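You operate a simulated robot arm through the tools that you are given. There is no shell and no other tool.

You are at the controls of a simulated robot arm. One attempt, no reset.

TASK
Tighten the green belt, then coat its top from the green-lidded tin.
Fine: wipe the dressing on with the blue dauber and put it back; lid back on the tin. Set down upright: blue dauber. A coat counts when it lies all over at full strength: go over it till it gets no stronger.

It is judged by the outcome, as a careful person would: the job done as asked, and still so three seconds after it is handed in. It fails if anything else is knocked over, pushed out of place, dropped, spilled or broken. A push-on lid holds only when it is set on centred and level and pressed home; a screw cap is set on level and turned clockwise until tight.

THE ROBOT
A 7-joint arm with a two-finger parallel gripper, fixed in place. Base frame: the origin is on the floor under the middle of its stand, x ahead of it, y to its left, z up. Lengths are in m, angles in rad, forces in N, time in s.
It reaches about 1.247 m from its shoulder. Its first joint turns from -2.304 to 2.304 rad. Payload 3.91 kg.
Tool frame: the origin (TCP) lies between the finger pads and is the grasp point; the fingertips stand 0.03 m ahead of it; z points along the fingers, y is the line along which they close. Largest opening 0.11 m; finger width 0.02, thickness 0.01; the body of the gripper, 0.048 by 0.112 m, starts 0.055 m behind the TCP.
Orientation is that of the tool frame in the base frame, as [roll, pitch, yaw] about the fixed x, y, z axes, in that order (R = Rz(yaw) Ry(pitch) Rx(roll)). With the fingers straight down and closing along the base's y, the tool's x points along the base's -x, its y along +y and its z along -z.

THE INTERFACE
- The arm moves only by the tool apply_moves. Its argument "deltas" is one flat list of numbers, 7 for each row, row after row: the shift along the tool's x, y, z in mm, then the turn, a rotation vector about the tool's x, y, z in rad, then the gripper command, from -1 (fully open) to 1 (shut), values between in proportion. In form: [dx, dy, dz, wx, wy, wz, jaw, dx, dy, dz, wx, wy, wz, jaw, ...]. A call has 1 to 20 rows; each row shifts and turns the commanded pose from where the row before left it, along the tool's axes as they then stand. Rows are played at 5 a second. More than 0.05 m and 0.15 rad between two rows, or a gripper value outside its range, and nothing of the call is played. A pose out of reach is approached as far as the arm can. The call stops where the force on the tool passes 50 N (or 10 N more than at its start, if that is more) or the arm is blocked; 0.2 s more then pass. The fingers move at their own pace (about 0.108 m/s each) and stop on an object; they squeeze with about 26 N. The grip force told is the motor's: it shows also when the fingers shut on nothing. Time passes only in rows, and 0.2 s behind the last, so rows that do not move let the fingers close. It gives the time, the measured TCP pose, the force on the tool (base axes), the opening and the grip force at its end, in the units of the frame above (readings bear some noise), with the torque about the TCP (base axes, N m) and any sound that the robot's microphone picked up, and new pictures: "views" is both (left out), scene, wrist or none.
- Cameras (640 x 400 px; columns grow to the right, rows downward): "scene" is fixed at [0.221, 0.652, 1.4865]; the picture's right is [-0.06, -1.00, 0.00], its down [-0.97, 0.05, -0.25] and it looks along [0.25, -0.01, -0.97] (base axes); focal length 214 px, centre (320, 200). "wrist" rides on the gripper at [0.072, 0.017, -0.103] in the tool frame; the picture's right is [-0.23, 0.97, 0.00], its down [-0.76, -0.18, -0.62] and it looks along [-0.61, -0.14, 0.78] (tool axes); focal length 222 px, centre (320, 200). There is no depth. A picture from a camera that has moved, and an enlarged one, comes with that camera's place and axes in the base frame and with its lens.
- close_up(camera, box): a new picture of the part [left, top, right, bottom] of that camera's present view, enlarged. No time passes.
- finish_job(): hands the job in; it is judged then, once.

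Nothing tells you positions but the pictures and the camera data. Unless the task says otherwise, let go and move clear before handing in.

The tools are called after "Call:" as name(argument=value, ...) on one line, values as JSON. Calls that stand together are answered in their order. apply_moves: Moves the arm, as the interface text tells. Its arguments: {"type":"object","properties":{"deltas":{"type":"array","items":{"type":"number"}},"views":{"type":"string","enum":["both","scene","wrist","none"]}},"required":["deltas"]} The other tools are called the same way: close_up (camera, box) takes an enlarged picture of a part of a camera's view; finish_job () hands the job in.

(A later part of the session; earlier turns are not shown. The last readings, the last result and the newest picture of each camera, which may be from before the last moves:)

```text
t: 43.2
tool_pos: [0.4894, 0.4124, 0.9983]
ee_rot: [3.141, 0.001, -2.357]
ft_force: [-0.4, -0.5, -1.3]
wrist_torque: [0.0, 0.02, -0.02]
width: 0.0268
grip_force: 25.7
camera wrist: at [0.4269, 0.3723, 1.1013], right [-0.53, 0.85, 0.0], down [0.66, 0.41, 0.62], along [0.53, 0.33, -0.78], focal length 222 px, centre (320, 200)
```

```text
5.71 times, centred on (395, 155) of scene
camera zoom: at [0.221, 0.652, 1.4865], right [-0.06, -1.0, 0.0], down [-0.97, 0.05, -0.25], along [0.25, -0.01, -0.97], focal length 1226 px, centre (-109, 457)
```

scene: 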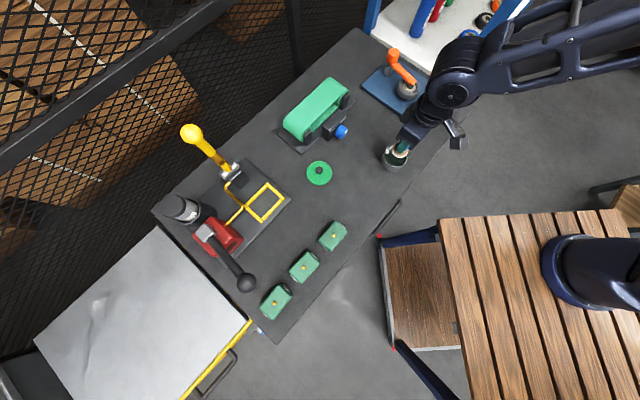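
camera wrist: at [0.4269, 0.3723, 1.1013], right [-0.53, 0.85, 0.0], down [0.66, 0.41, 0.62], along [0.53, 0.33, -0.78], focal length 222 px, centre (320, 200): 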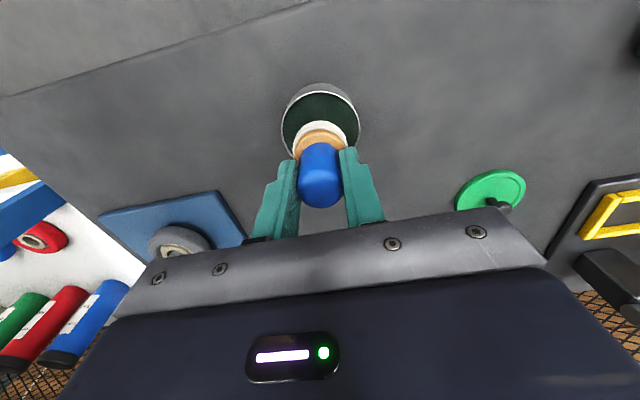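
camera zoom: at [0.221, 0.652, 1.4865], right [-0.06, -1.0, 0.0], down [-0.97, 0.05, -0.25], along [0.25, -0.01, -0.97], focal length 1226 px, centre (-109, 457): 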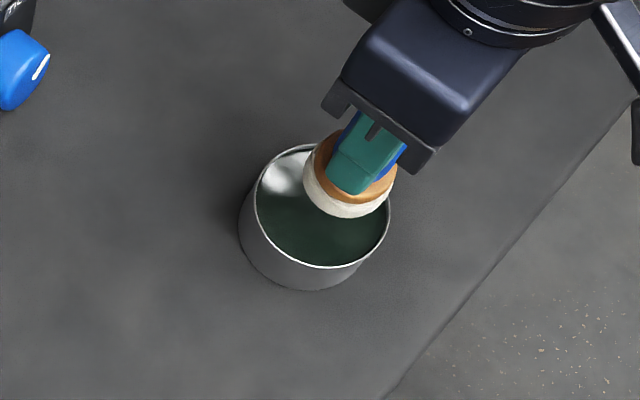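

The pad is centred over the tin. I'll lower it into the dressing gradually, watching force.

Call:
apply_moves(deltas=[0, 0, 15, 0, 0, 0, 1, 0, 0, 15, 0, 0, 0, 1, 0, 0, 8, 0, 0, 0, 1, 0, 0, 0, 0, 0, 0, 1], views="wrist")

Call:
close_up(camera="wrist", box=[220, 80, 420, 220])

Call:
close_up(camera="scene", box=[350, 120, 440, 190])

```text
t: 44.2
tool_pos: [0.4891, 0.4142, 0.9632]
ee_rot: [-3.14, 0.005, -2.358]
ft_force: [8.4, 0.4, 31.9]
wrist_torque: [-0.06, -0.64, 0.03]
width: 0.0271
grip_force: 26.2
camera wrist: at [0.4276, 0.3739, 1.0656], right [-0.53, 0.85, 0.0], down [0.66, 0.41, 0.63], along [0.53, 0.33, -0.78], focal length 222 px, centre (320, 200)
```

wrist: 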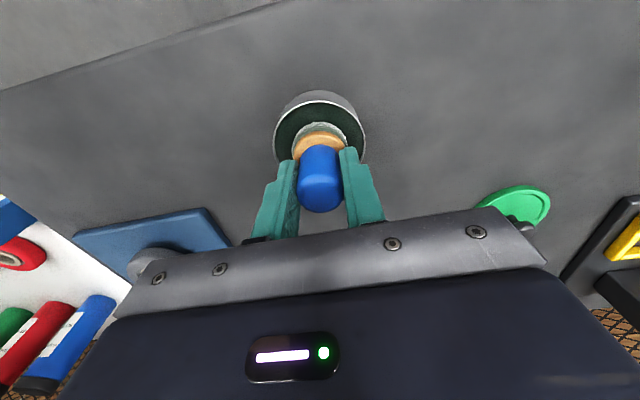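

```text
2.86 times, centred on (320, 150) of wrist
camera zoom: at [0.4276, 0.3739, 1.0656], right [-0.53, 0.85, 0.0], down [0.66, 0.41, 0.63], along [0.53, 0.33, -0.78], focal length 635 px, centre (320, 343)
```

zoom: 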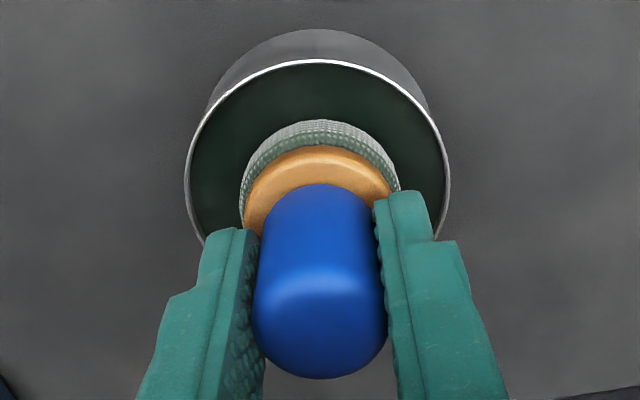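

```text
5.71 times, centred on (395, 155) of scene
camera zoom: at [0.221, 0.652, 1.4865], right [-0.06, -1.0, 0.0], down [-0.97, 0.05, -0.25], along [0.25, -0.01, -0.97], focal length 1226 px, centre (-109, 457)
```

zoom: 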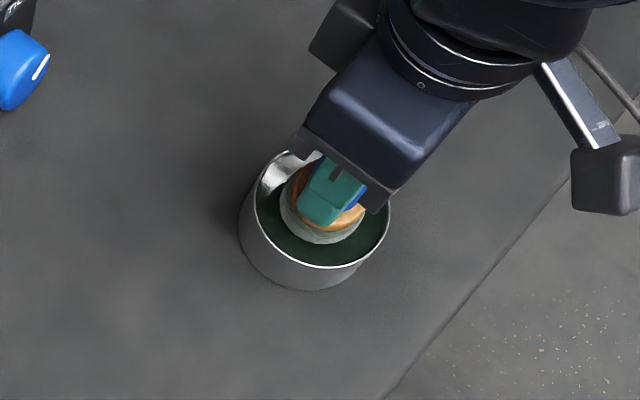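

The pad touched the dressing (≈32 N) and has taken on a green tint, so it's loaded. I'll lift out and check the pad and how the handle sits in the grip.

Call:
apply_moves(deltas=[0, 0, -5, 0, 0, 0, 1, 0, 0, -15, 0, 0, 0, 1, 0, 0, -20, 0, 0, 0, 1, 0, 0, -30, 0, 0, 0, 1, 0, 0, 0, 0, 0, 0, 1], views="both")

Call:
close_up(camera="wrist", box=[220, 80, 420, 220])

Call:
close_up(camera="scene", box=[350, 120, 440, 190])

```text
t: 45.4
tool_pos: [0.492, 0.4127, 1.0314]
ee_rot: [-3.139, -0.002, -2.356]
ft_force: [0.5, -0.8, -0.4]
wrist_torque: [0.02, 0.02, 0.01]
width: 0.0266
grip_force: 26.0
camera wrist: at [0.4286, 0.3732, 1.1344], right [-0.53, 0.85, 0.0], down [0.66, 0.41, 0.62], along [0.53, 0.33, -0.78], focal length 222 px, centre (320, 200)
```

scene: 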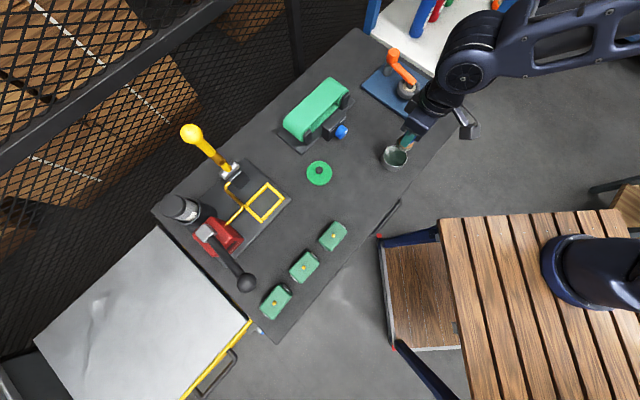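
wrist: 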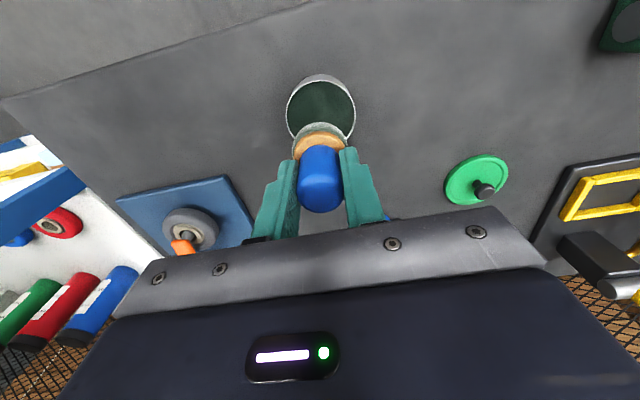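

```text
2.86 times, centred on (320, 150) of wrist
camera zoom: at [0.4286, 0.3732, 1.1344], right [-0.53, 0.85, 0.0], down [0.66, 0.41, 0.62], along [0.53, 0.33, -0.78], focal length 635 px, centre (320, 343)
```

zoom: 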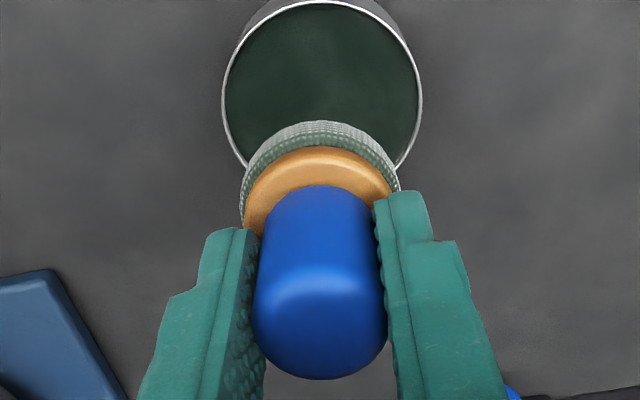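

```text
5.71 times, centred on (395, 155) of scene
camera zoom: at [0.221, 0.652, 1.4865], right [-0.06, -1.0, 0.0], down [-0.97, 0.05, -0.25], along [0.25, -0.01, -0.97], focal length 1226 px, centre (-109, 457)
```

zoom: 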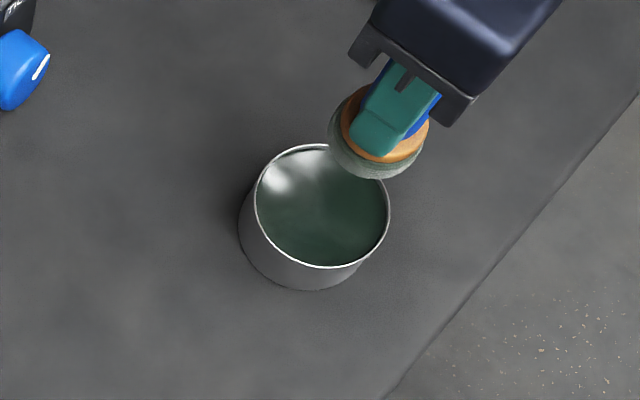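

The pad is loaded, and the handle slid about 4 mm up in the grip, which is acceptable. Now I'll go above the belt to measure its top surface.

Call:
apply_moves(deltas=[0, 0, -30, 0, 0, 0, 1, 0, 0, -30, 0, 0, 0, 1, -35.9, 6, -4.1, 0, 0, 0, 1, -35.9, 6, -4.1, 0, 0, 0, 1, -35.9, 6, -4.1, 0, 0, 0, 1, -35.9, 6, -4.1, 0, 0, 0, 1, -35.9, 6, -4.1, 0, 0, 0, 1, -35.9, 6, -4.1, 0, 0, 0, 1, -35.9, 6, -4.1, 0, 0, 0, 1, 0, 0, 0, 0, 0, 0, 1], views="both")

Call:
close_up(camera="wrist", box=[200, 40, 440, 190])

Call:
close_up(camera="scene", box=[270, 60, 390, 140])

```text
t: 47.6
tool_pos: [0.6387, 0.6198, 1.1184]
ee_rot: [-3.139, 0.001, -2.357]
ft_force: [0.3, 0.0, -0.5]
wrist_torque: [-0.03, 0.06, 0.0]
width: 0.027
grip_force: 26.0
camera wrist: at [0.5767, 0.5804, 1.2222], right [-0.53, 0.85, 0.0], down [0.66, 0.41, 0.62], along [0.53, 0.33, -0.78], focal length 222 px, centre (320, 200)
```

scene: 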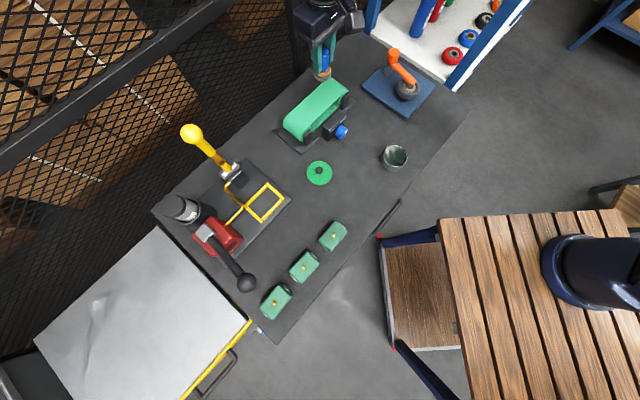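
wrist: 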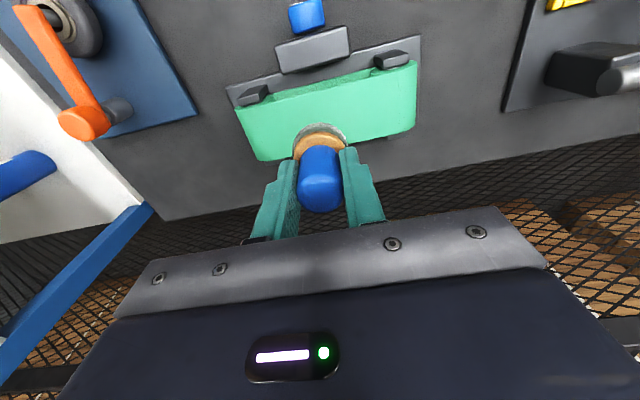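

```text
2.67 times, centred on (320, 115) of wrist
camera zoom: at [0.5767, 0.5804, 1.2222], right [-0.53, 0.85, 0.0], down [0.66, 0.41, 0.62], along [0.53, 0.33, -0.78], focal length 592 px, centre (320, 427)
```

zoom: 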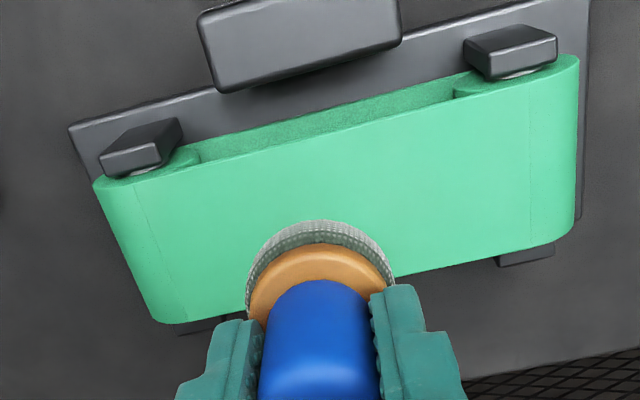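

```text
5.00 times, centred on (330, 100) of scene
camera zoom: at [0.221, 0.652, 1.4865], right [-0.06, -1.0, 0.0], down [-0.97, 0.05, -0.25], along [0.25, -0.01, -0.97], focal length 1072 px, centre (270, 700)
```

zoom: 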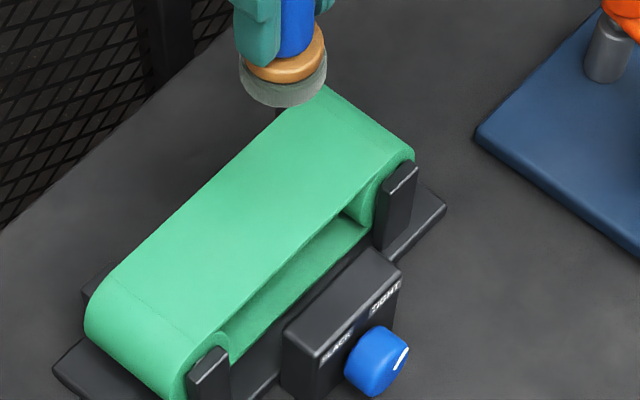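

The belt's flat top shows faint seam lines at its ends. I estimate about 180 mm long by 71 mm wide, top near z≈0.94, centred roughly 25 mm ahead of the TCP. I'll move over its centre and lower to find contact.

Call:
apply_moves(deltas=[-24.6, 1.6, 30, 0, 0, 0, 1, 0, 0, 40, 0, 0, 0, 1, 0, 0, 35, 0, 0, 0, 1, 0, 0, 0, 0, 0, 0, 1], views="both")

Call:
close_up(camera="wrist", box=[200, 60, 440, 210])

Call:
close_up(camera="scene", box=[270, 60, 370, 140])

```text
t: 48.6
tool_pos: [0.655, 0.637, 1.0163]
ee_rot: [-3.141, -0.001, -2.358]
ft_force: [0.4, -0.3, 0.2]
wrist_torque: [0.01, 0.01, -0.03]
width: 0.0267
grip_force: 25.9
camera wrist: at [0.5918, 0.5971, 1.119], right [-0.53, 0.85, 0.0], down [0.66, 0.41, 0.62], along [0.53, 0.33, -0.78], focal length 222 px, centre (320, 200)
```

scene: 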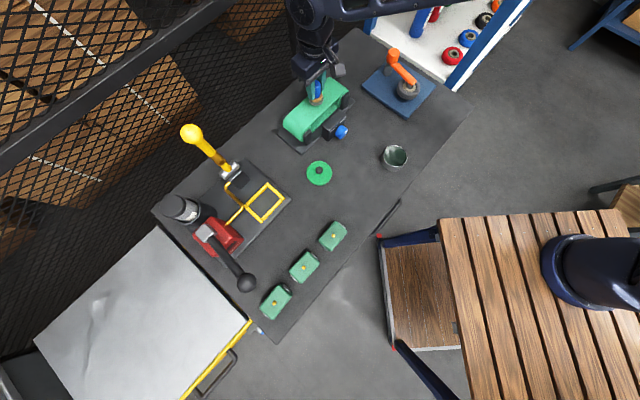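
wrist: 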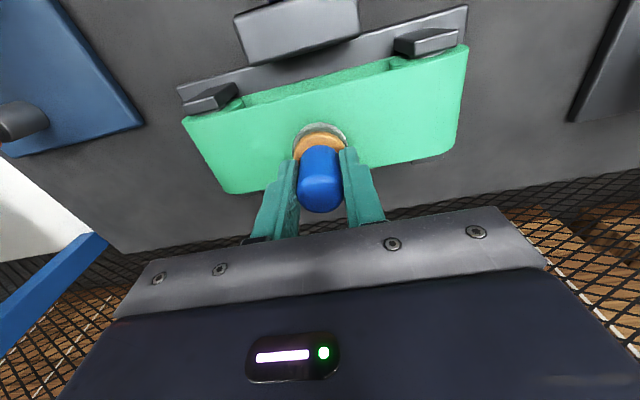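

```text
2.67 times, centred on (320, 135) of wrist
camera zoom: at [0.5918, 0.5971, 1.119], right [-0.53, 0.85, 0.0], down [0.66, 0.41, 0.62], along [0.53, 0.33, -0.78], focal length 592 px, centre (320, 373)
```

zoom: 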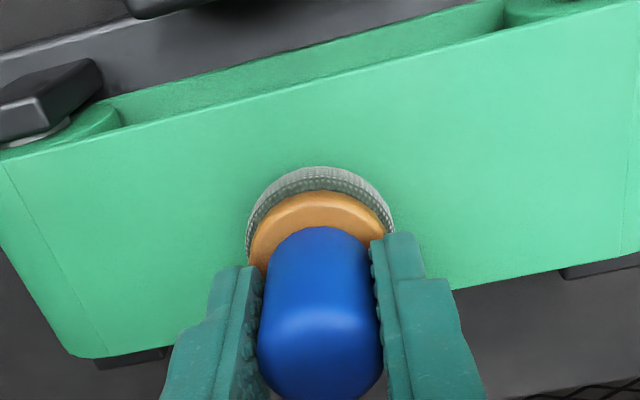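

```text
5.00 times, centred on (320, 100) of scene
camera zoom: at [0.221, 0.652, 1.4865], right [-0.06, -1.0, 0.0], down [-0.97, 0.05, -0.25], along [0.25, -0.01, -0.97], focal length 1072 px, centre (320, 700)
```

zoom: 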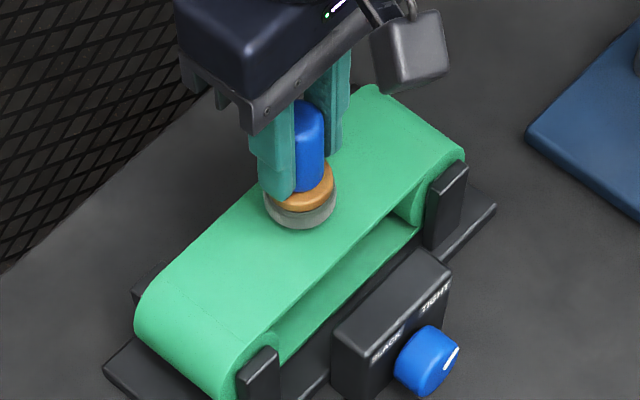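

Combining both views puts the belt top at z≈0.961, about 66 mm wide and 166 mm long, with its centre 6.5 mm back toward me. The pad is just above it now; I'll recentre and probe for contact.

Call:
apply_moves(deltas=[0, 0, -4, 0, 0, 0, 1, 6.5, 1, 0, 0, 0, 0, 1, 0, 0, 3, 0, 0, 0, 1, 0, 0, 2, 0, 0, 0, 1], views="none")

Call:
apply_moves(deltas=[0, 0, 1.5, 0, 0, 0, 1], views="none")

Call:
apply_moves(deltas=[0, 0, 1.5, 0, 0, 0, 1], views="none")

```text
t: 49.6
tool_pos: [0.6481, 0.6338, 1.0148]
ee_rot: [-3.141, 0.001, -2.358]
ft_force: [0.8, -0.5, -0.5]
wrist_torque: [0.0, 0.02, -0.03]
width: 0.0268
grip_force: 25.7
```

```text
t: 50.0
tool_pos: [0.649, 0.6354, 1.0128]
ee_rot: [-3.14, 0.0, -2.358]
ft_force: [0.5, -0.2, -0.3]
wrist_torque: [-0.03, -0.01, 0.0]
width: 0.027
grip_force: 26.0
```

```text
t: 50.4
tool_pos: [0.6488, 0.6353, 1.0129]
ee_rot: [-3.139, 0.0, -2.358]
ft_force: [0.1, -0.3, -1.6]
wrist_torque: [0.01, -0.02, 0.03]
width: 0.0267
grip_force: 25.9
```

Call:
apply_moves(deltas=[0, 0, 2, 0, 0, 0, 1], views="none")

Call:
apply_moves(deltas=[0, 0, 1.5, 0, 0, 0, 1], views="none")

Call:
apply_moves(deltas=[0, 0, 1.5, 0, 0, 0, 1], views="wrist")

Call:
close_up(camera="scene", box=[290, 70, 360, 130])

```text
t: 50.8
tool_pos: [0.6492, 0.6355, 1.0106]
ee_rot: [-3.141, 0.0, -2.358]
ft_force: [-0.9, -0.4, -0.1]
wrist_torque: [-0.01, 0.0, -0.01]
width: 0.0267
grip_force: 25.7
```

```text
t: 51.2
tool_pos: [0.6496, 0.6357, 1.0089]
ee_rot: [-3.14, 0.003, -2.359]
ft_force: [-1.7, -2.1, 12.2]
wrist_torque: [-0.02, 0.07, -0.02]
width: 0.0267
grip_force: 26.4
```

```text
t: 51.6
tool_pos: [0.6486, 0.6353, 1.0091]
ee_rot: [3.141, 0.003, -2.357]
ft_force: [2.1, -0.2, 24.7]
wrist_torque: [-0.07, -0.35, -0.02]
width: 0.0269
grip_force: 25.8
camera wrist: at [0.5864, 0.5954, 1.1121], right [-0.53, 0.85, 0.0], down [0.66, 0.41, 0.63], along [0.53, 0.33, -0.78], focal length 222 px, centre (320, 200)
```

wrist: 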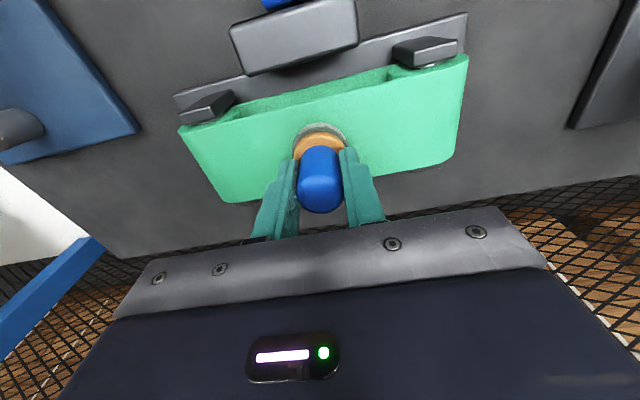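

```text
6.67 times, centred on (325, 100) of scene
camera zoom: at [0.221, 0.652, 1.4865], right [-0.06, -1.0, 0.0], down [-0.97, 0.05, -0.25], along [0.25, -0.01, -0.97], focal length 1430 px, centre (287, 867)
```

zoom: 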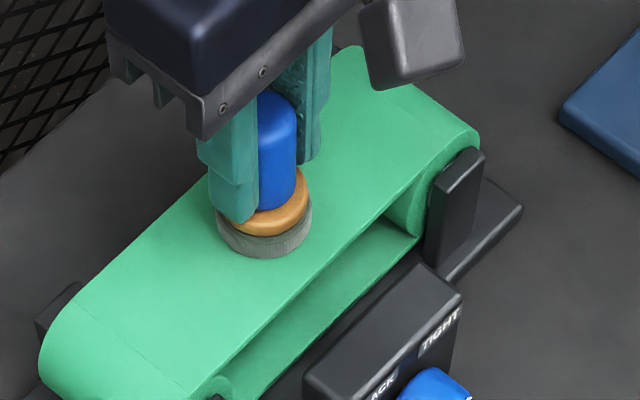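

Contact found at TCP z≈1.0095 commanded. I'll ease to roughly 12–15 N and start wiping from the centre toward the left end to see how the coat appears.

Call:
apply_moves(deltas=[0, 0, -1.0, 0, 0, 0, 1, 0, 16, 0, 0, 0, 0, 1, 0, 16, 0, 0, 0, 0, 1, 0, 16, 0, 0, 0, 0, 1, 0, 16, 0, 0, 0, 0, 1], views="both")

Call:
close_up(camera="wrist", box=[120, 20, 440, 220])

Call:
close_up(camera="scene", box=[270, 60, 366, 150])

```text
t: 52.8
tool_pos: [0.6054, 0.6806, 1.0081]
ee_rot: [-3.139, 0.001, -2.358]
ft_force: [3.8, -3.6, 14.3]
wrist_torque: [-0.14, -0.29, 0.01]
width: 0.0266
grip_force: 25.6
camera wrist: at [0.5424, 0.641, 1.1118], right [-0.53, 0.85, 0.0], down [0.66, 0.41, 0.62], along [0.53, 0.33, -0.78], focal length 222 px, centre (320, 200)
```

scene: 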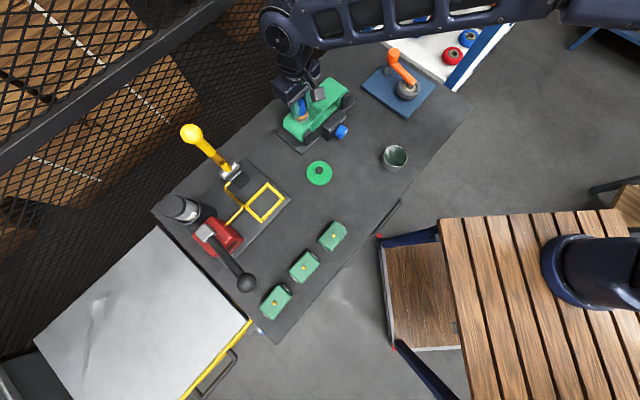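
wrist: 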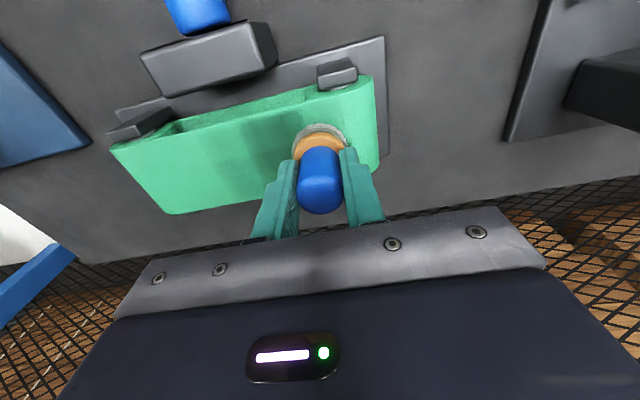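

```text
2.00 times, centred on (280, 120) of wrist
camera zoom: at [0.5424, 0.641, 1.1118], right [-0.53, 0.85, 0.0], down [0.66, 0.41, 0.62], along [0.53, 0.33, -0.78], focal length 444 px, centre (400, 360)
```

zoom: 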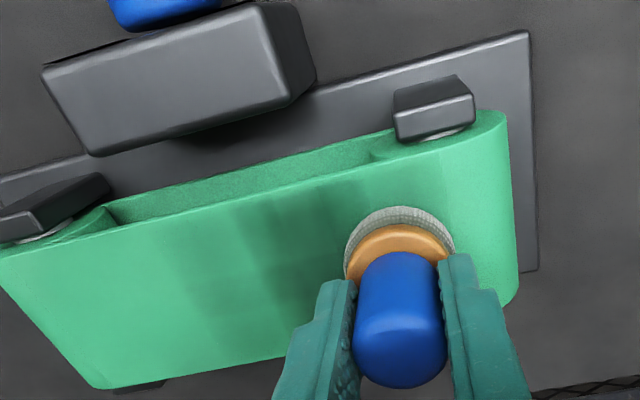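

```text
4.44 times, centred on (318, 105) of scene
camera zoom: at [0.221, 0.652, 1.4865], right [-0.06, -1.0, 0.0], down [-0.97, 0.05, -0.25], along [0.25, -0.01, -0.97], focal length 953 px, centre (329, 622)
```

zoom: 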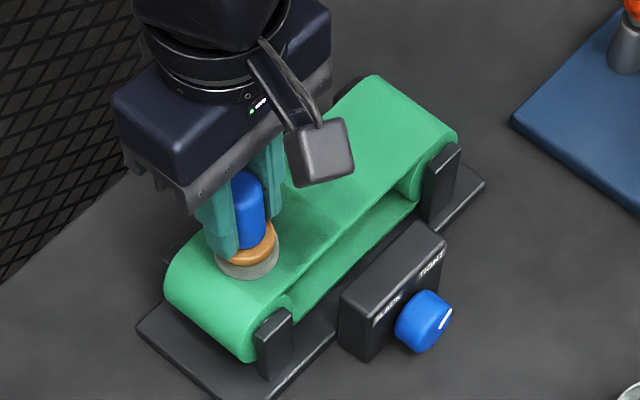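

The coat appears as a darker tone where the pad passed. I'll continue: to the left end, then back along the front lane.

Call:
apply_moves(deltas=[0, 15, 0, 0, 0, 0, 1, 14, 0, 0, 0, 0, 0, 1, 0, -16, 0, 0, 0, 0, 1, 0, -16, 0, 0, 0, 0, 1, 0, -16, 0, 0, 0, 0, 1, 0, -16, 0, 0, 0, 0, 1, 0, -16, 0, 0, 0, 0, 1, 0, -16, 0, 0, 0, 0, 1, 0, -16, 0, 0, 0, 0, 1, 0, -16, 0, 0, 0, 0, 1, 0, -16, 0, 0, 0, 0, 1, 0, -14, 0, 0, 0, 0, 1], views="both")

Call:
close_up(camera="wrist", box=[240, 20, 560, 220])

Call:
close_up(camera="scene", box=[270, 60, 366, 150])

```text
t: 55.4
tool_pos: [0.696, 0.5682, 1.0089]
ee_rot: [-3.139, -0.001, -2.359]
ft_force: [-1.9, 2.8, 12.0]
wrist_torque: [0.2, 0.24, 0.0]
width: 0.0266
grip_force: 26.2
camera wrist: at [0.6318, 0.5293, 1.1112], right [-0.53, 0.85, 0.0], down [0.66, 0.41, 0.62], along [0.53, 0.33, -0.78], focal length 222 px, centre (320, 200)
```

scene: 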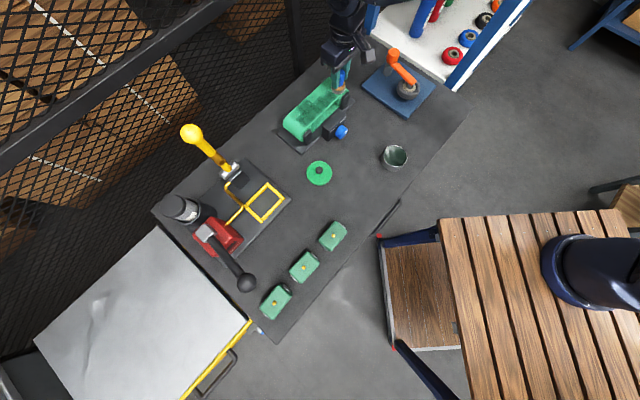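
wrist: 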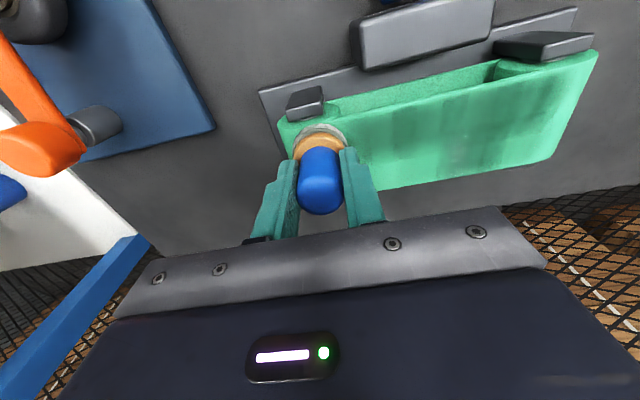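

```text
2.00 times, centred on (400, 120) of wrist
camera zoom: at [0.6318, 0.5293, 1.1112], right [-0.53, 0.85, 0.0], down [0.66, 0.41, 0.62], along [0.53, 0.33, -0.78], focal length 444 px, centre (160, 360)
```

zoom: 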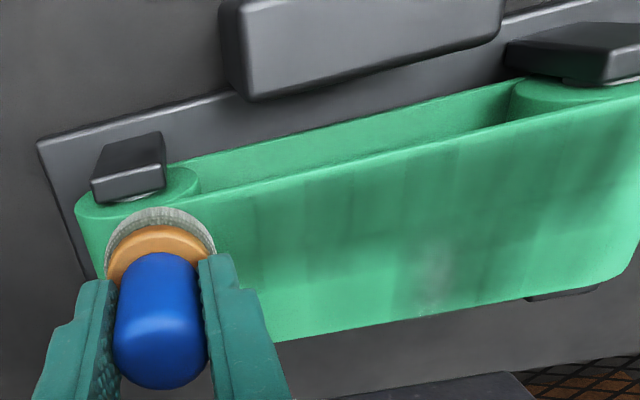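

```text
4.44 times, centred on (318, 105) of scene
camera zoom: at [0.221, 0.652, 1.4865], right [-0.06, -1.0, 0.0], down [-0.97, 0.05, -0.25], along [0.25, -0.01, -0.97], focal length 953 px, centre (329, 622)
```

zoom: 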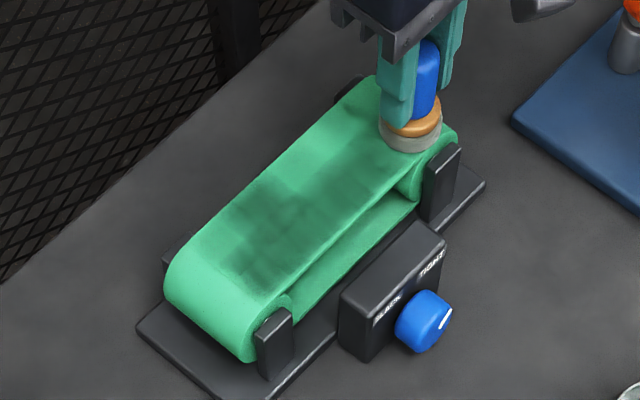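

Call:
apply_moves(deltas=[-14, 0, 0, 0, 0, 0, 1, -14, 0, 0, 0, 0, 0, 1, 0, 16, 0, 0, 0, 0, 1, 0, 16, 0, 0, 0, 0, 1, 0, 16, 0, 0, 0, 0, 1, 0, 16, 0, 0, 0, 0, 1, 0, 16, 0, 0, 0, 0, 1, 0, 16, 0, 0, 0, 0, 1, 0, 16, 0, 0, 0, 0, 1, 0, 16, 0, 0, 0, 0, 1, 0, 16, 0, 0, 0, 0, 1, 0, 14, 0, 0, 0, 0, 1], views="both")

Call:
close_up(camera="wrist", box=[80, 20, 400, 220])

Call:
close_up(camera="scene", box=[270, 60, 366, 150])

```text
t: 58.0
tool_pos: [0.6039, 0.6999, 1.008]
ee_rot: [3.14, -0.001, -2.359]
ft_force: [-0.1, -0.7, 3.7]
wrist_torque: [0.0, -0.08, 0.02]
width: 0.0269
grip_force: 26.1
camera wrist: at [0.5413, 0.661, 1.111], right [-0.53, 0.85, 0.0], down [0.66, 0.41, 0.62], along [0.53, 0.33, -0.78], focal length 222 px, centre (320, 200)
```

scene: 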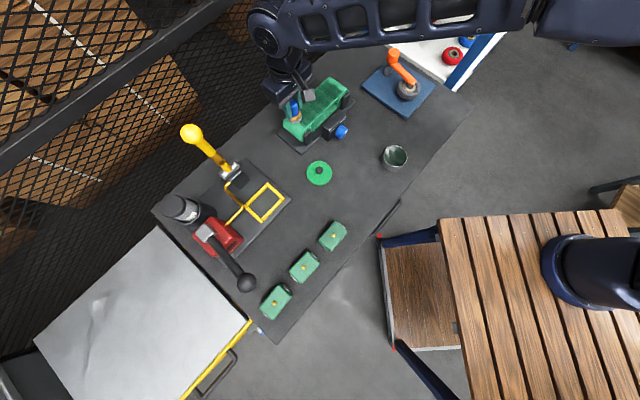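
wrist: 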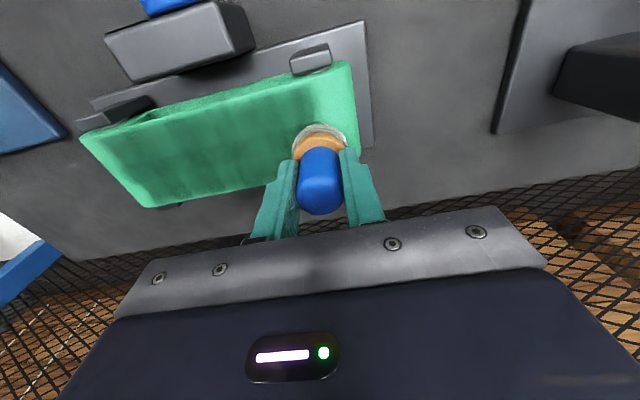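

```text
2.00 times, centred on (240, 120) of wrist
camera zoom: at [0.5413, 0.661, 1.111], right [-0.53, 0.85, 0.0], down [0.66, 0.41, 0.62], along [0.53, 0.33, -0.78], focal length 444 px, centre (480, 360)
```

zoom: 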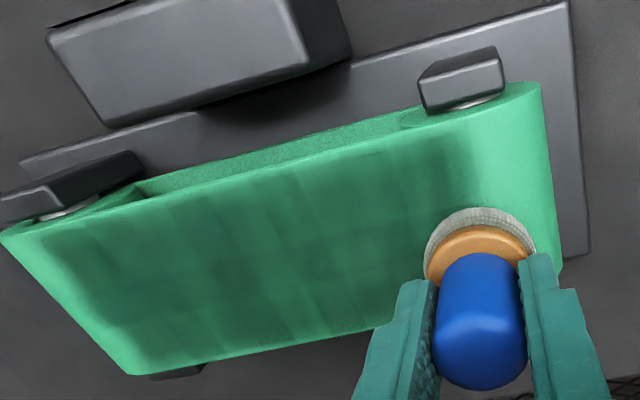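

```text
4.44 times, centred on (318, 105) of scene
camera zoom: at [0.221, 0.652, 1.4865], right [-0.06, -1.0, 0.0], down [-0.97, 0.05, -0.25], along [0.25, -0.01, -0.97], focal length 953 px, centre (329, 622)
```

zoom: 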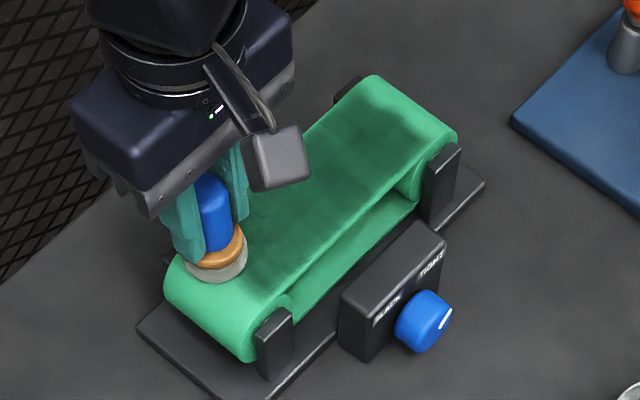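

Most of the top has a first coat. I'll lift and take an unobstructed look at the coverage.

Call:
apply_moves(deltas=[0, 0, -30, 0, 0, 0, 1, 0, -26, -30, 0, 0, 0, 1, -10, -27, -20, 0, 0, 0, 1, -10, -26, 0, 0, 0, 0, 1, 0, 0, 0, 0, 0, 0, 1], views="both")

Call:
close_up(camera="wrist", box=[210, 20, 440, 165])

Call:
close_up(camera="scene", box=[270, 60, 366, 150])

```text
t: 59.2
tool_pos: [0.6728, 0.6579, 1.0874]
ee_rot: [-3.139, 0.0, -2.357]
ft_force: [0.1, -0.4, -0.7]
wrist_torque: [-0.01, 0.01, -0.05]
width: 0.0265
grip_force: 26.0
camera wrist: at [0.6101, 0.6189, 1.1897], right [-0.53, 0.85, 0.0], down [0.66, 0.41, 0.62], along [0.53, 0.33, -0.78], focal length 222 px, centre (320, 200)
```

scene: 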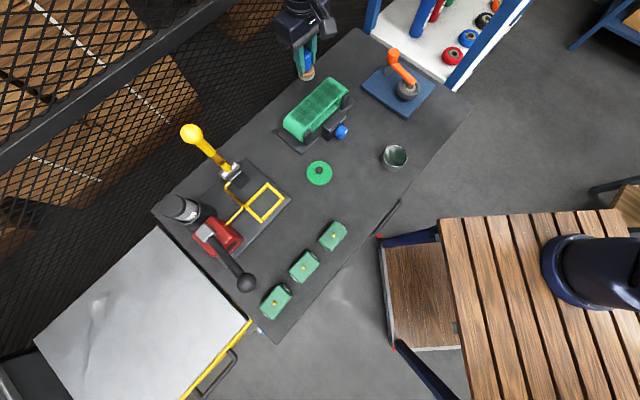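
wrist: 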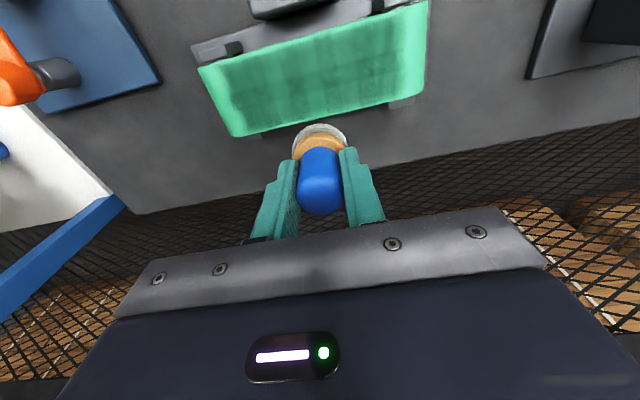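

```text
2.76 times, centred on (325, 92) of wrist
camera zoom: at [0.6101, 0.6189, 1.1897], right [-0.53, 0.85, 0.0], down [0.66, 0.41, 0.62], along [0.53, 0.33, -0.78], focal length 613 px, centre (306, 497)
```

zoom: 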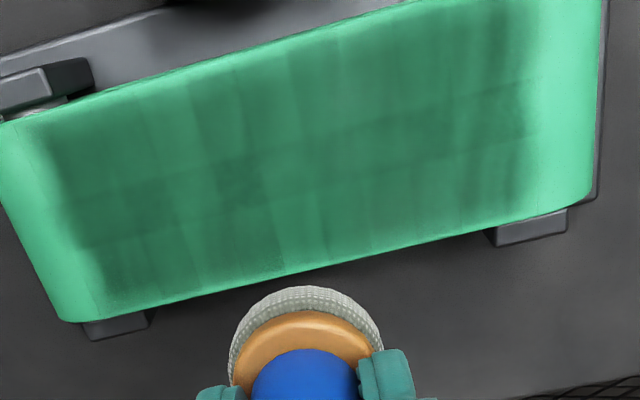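

```text
4.44 times, centred on (318, 105) of scene
camera zoom: at [0.221, 0.652, 1.4865], right [-0.06, -1.0, 0.0], down [-0.97, 0.05, -0.25], along [0.25, -0.01, -0.97], focal length 953 px, centre (329, 622)
```

zoom: 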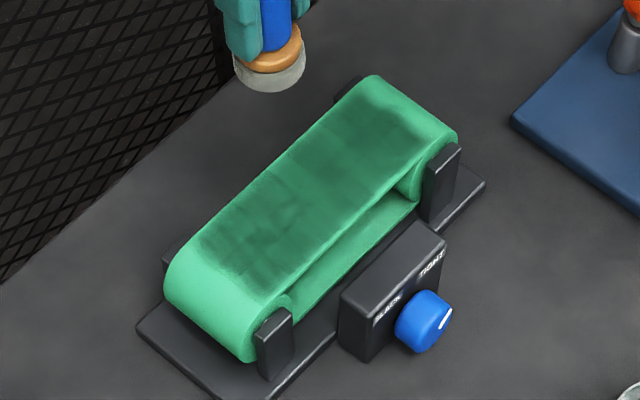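

The first coat is on but faint at the edges and ends. The brackets sit well below the belt top, so I can overhang the edges. The pad looks depleted, so I'll re-dip.

Call:
apply_moves(deltas=[37.9, -5.58, 0, 0, 0, 0, 1, 37.9, -5.58, 0, 0, 0, 0, 1, 37.9, -5.58, 0, 0, 0, 0, 1, 37.9, -5.58, 0, 0, 0, 0, 1, 37.9, -5.58, 0, 0, 0, 0, 1, 37.9, -5.58, 0, 0, 0, 0, 1, 37.9, -5.58, 0, 0, 0, 0, 1, 38.1, -5.54, 0, 0, 0, 0, 1, 0, 0, 30, 0, 0, 0, 1, 0, 0, 30, 0, 0, 0, 1, 0, 0, 0, 0, 0, 0, 1], views="wrist")

Call:
close_up(camera="wrist", box=[220, 60, 420, 200])

```text
t: 61.6
tool_pos: [0.4897, 0.4111, 1.027]
ee_rot: [-3.14, 0.0, -2.358]
ft_force: [-0.3, 0.3, -0.7]
wrist_torque: [0.03, -0.02, 0.03]
width: 0.0271
grip_force: 26.3
camera wrist: at [0.4264, 0.3726, 1.1301], right [-0.53, 0.85, 0.0], down [0.66, 0.41, 0.62], along [0.53, 0.33, -0.78], focal length 222 px, centre (320, 200)
```

wrist: 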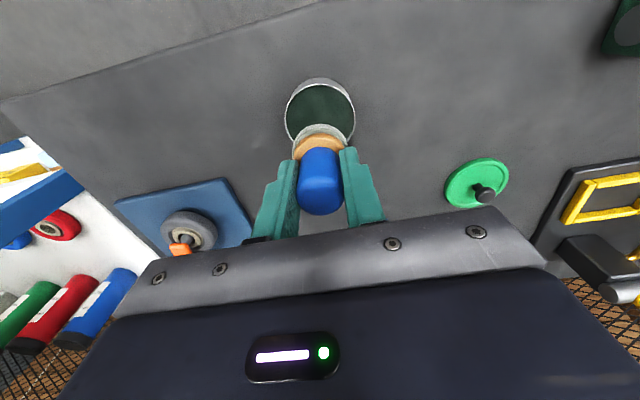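

```text
2.86 times, centred on (320, 130) of wrist
camera zoom: at [0.4264, 0.3726, 1.1301], right [-0.53, 0.85, 0.0], down [0.66, 0.41, 0.62], along [0.53, 0.33, -0.78], focal length 635 px, centre (320, 400)
```

zoom: 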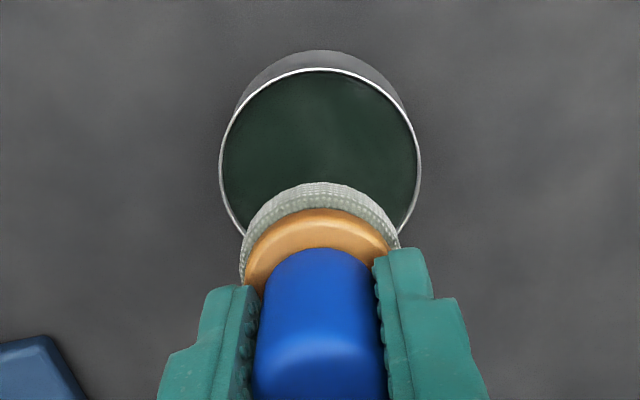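

Call:
apply_moves(deltas=[0, 0, 25, 0, 0, 0, 1, 0, 0, 25, 0, 0, 0, 1, 0, 0, 12, 0, 0, 0, 1, 0, 0, 0, 0, 0, 0, 1], views="none")

Call:
apply_moves(deltas=[0, 0, 1.5, 0, 0, 0, 1], views="none")

```text
t: 62.6
tool_pos: [0.4908, 0.4126, 0.964]
ee_rot: [-3.14, -0.001, -2.356]
ft_force: [-0.4, -0.3, -1.1]
wrist_torque: [-0.02, 0.01, -0.02]
width: 0.027
grip_force: 26.0
```

```text
t: 63.0
tool_pos: [0.4897, 0.4131, 0.9632]
ee_rot: [-3.14, 0.001, -2.36]
ft_force: [-0.6, -0.1, -0.7]
wrist_torque: [0.04, 0.0, 0.0]
width: 0.0269
grip_force: 25.8
```

Call:
apply_moves(deltas=[0, 0, 1.5, 0, 0, 0, 1], views="none")

Call:
apply_moves(deltas=[0, 0, 1.5, 0, 0, 0, 1], views="none")

Call:
apply_moves(deltas=[0, 0, 1.0, 0, 0, 0, 1], views="wrist")

Call:
close_up(camera="wrist", box=[220, 80, 420, 220])

```text
t: 63.4
tool_pos: [0.4905, 0.4124, 0.9627]
ee_rot: [-3.14, -0.001, -2.358]
ft_force: [-1.0, -0.3, -0.5]
wrist_torque: [0.01, 0.02, 0.01]
width: 0.0268
grip_force: 25.8
```

```text
t: 63.8
tool_pos: [0.4916, 0.4115, 0.9604]
ee_rot: [-3.139, 0.0, -2.358]
ft_force: [0.0, -0.7, -0.6]
wrist_torque: [0.01, 0.0, -0.03]
width: 0.0267
grip_force: 26.3
```

```text
t: 64.2
tool_pos: [0.4916, 0.414, 0.9619]
ee_rot: [-3.138, 0.003, -2.359]
ft_force: [-2.1, -3.2, 12.6]
wrist_torque: [-0.06, 0.17, 0.05]
width: 0.0267
grip_force: 26.1
camera wrist: at [0.4281, 0.3728, 1.0639], right [-0.53, 0.85, 0.0], down [0.66, 0.41, 0.62], along [0.53, 0.33, -0.78], focal length 222 px, centre (320, 200)
```

wrist: 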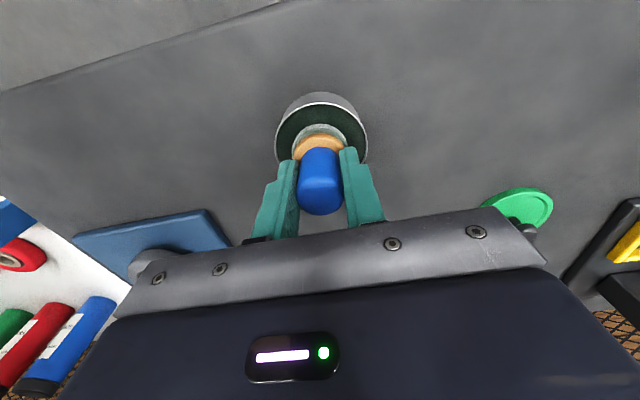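

```text
2.86 times, centred on (320, 150) of wrist
camera zoom: at [0.4281, 0.3728, 1.0639], right [-0.53, 0.85, 0.0], down [0.66, 0.41, 0.62], along [0.53, 0.33, -0.78], focal length 635 px, centre (320, 343)
```

zoom: 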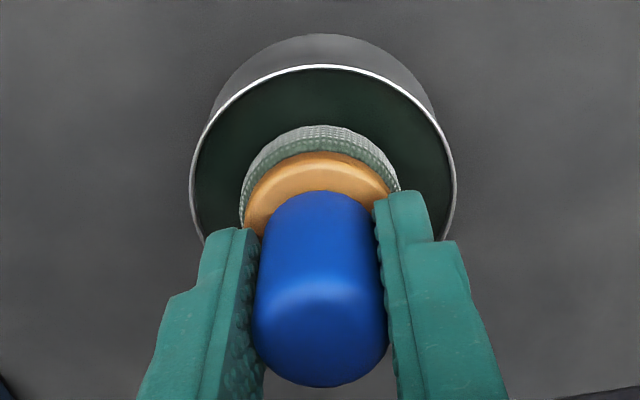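

Contact with about 12 N and the pad is tinted again. I'll hold briefly, lift, and go to the front-right corner of the belt top.

Call:
apply_moves(deltas=[0, 0, 0, 0, 0, 0, 1, 0, 0, 0, 0, 0, 0, 1, 0, 0, -20, 0, 0, 0, 1, 0, 0, -33, 0, 0, 0, 1, 0, 0, -34.5, 0, 0, 0, 1, -35.3, -5.6, 0, 0, 0, 0, 1, -35.3, -5.6, 0, 0, 0, 0, 1, -35.3, -5.6, 0, 0, 0, 0, 1, -35.3, -5.6, 0, 0, 0, 0, 1, -35.3, -5.6, 0, 0, 0, 0, 1, -35.3, -5.6, 0, 0, 0, 0, 1, -35.6, -5.8, 0, 0, 0, 0, 1, 0, 0, 20, 0, 0, 0, 1, 0, 0, 14, 0, 0, 0, 1, 0, 0, 0, 0, 0, 0, 1], views="both")

Call:
close_up(camera="wrist", box=[240, 20, 560, 220])

Call:
close_up(camera="scene", box=[270, 60, 366, 150])

```text
t: 67.4
tool_pos: [0.6945, 0.5609, 1.0156]
ee_rot: [-3.139, -0.001, -2.359]
ft_force: [-0.3, 0.3, -1.2]
wrist_torque: [-0.01, -0.04, 0.02]
width: 0.0264
grip_force: 26.3
camera wrist: at [0.6307, 0.5208, 1.1177], right [-0.53, 0.85, 0.0], down [0.66, 0.41, 0.62], along [0.53, 0.33, -0.78], focal length 222 px, centre (320, 200)
```

scene: 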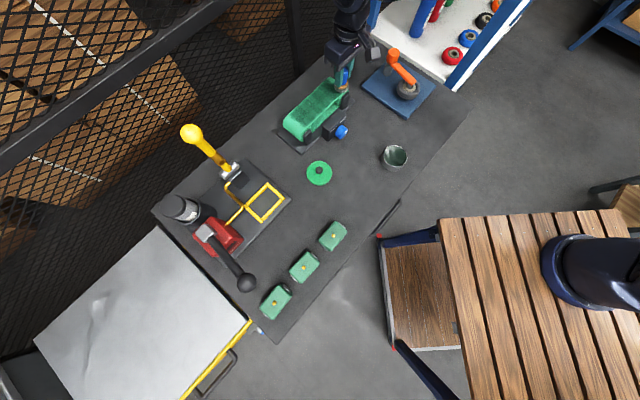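
wrist: 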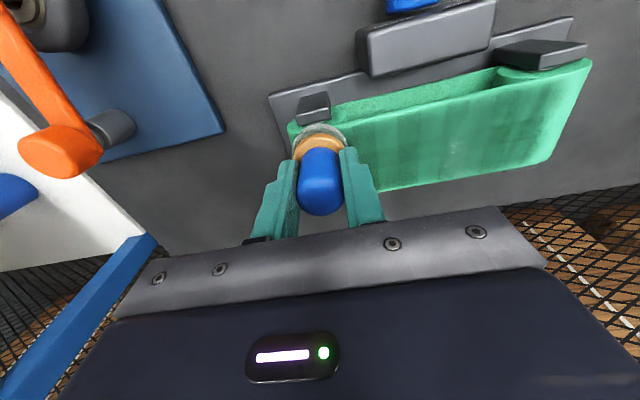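

```text
2.00 times, centred on (400, 120) of wrist
camera zoom: at [0.6307, 0.5208, 1.1177], right [-0.53, 0.85, 0.0], down [0.66, 0.41, 0.62], along [0.53, 0.33, -0.78], focal length 444 px, centre (160, 360)
```

zoom: 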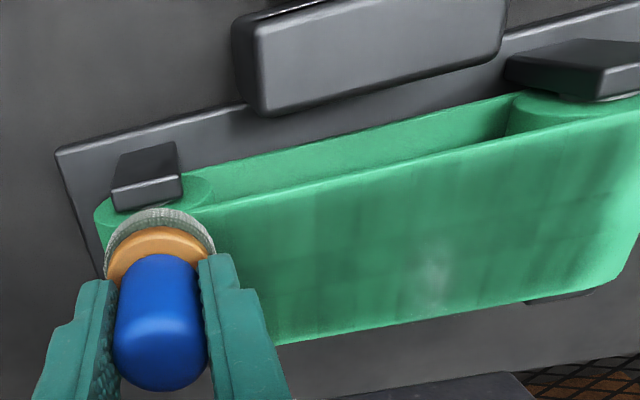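

```text
4.44 times, centred on (318, 105) of scene
camera zoom: at [0.221, 0.652, 1.4865], right [-0.06, -1.0, 0.0], down [-0.97, 0.05, -0.25], along [0.25, -0.01, -0.97], focal length 953 px, centre (329, 622)
```

zoom: 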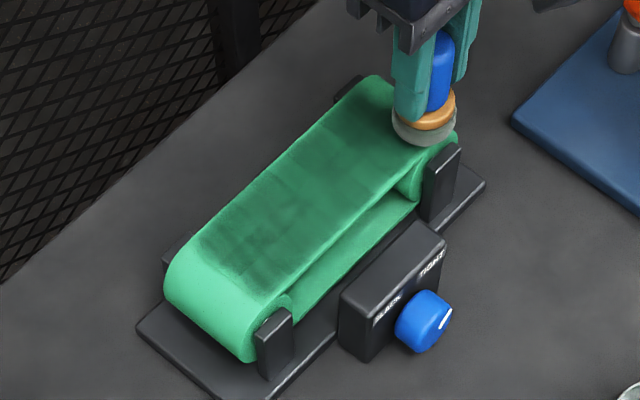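

Call:
apply_moves(deltas=[-4, 6, 0, 0, 0, 0, 1, 0, 0, 4, 0, 0, 0, 1, 0, 0, 2, 0, 0, 0, 1], views="none")

Call:
apply_moves(deltas=[0, 0, 1, 0, 0, 0, 1], views="none")

```text
t: 68.2
tool_pos: [0.692, 0.567, 1.0082]
ee_rot: [-3.14, 0.0, -2.36]
ft_force: [-0.1, 0.0, -0.9]
wrist_torque: [0.03, 0.04, 0.01]
width: 0.0268
grip_force: 26.6
```

```text
t: 68.6
tool_pos: [0.6925, 0.5671, 1.0077]
ee_rot: [-3.139, 0.0, -2.358]
ft_force: [-0.3, -0.4, 4.0]
wrist_torque: [0.03, 0.0, -0.03]
width: 0.0268
grip_force: 26.2
```

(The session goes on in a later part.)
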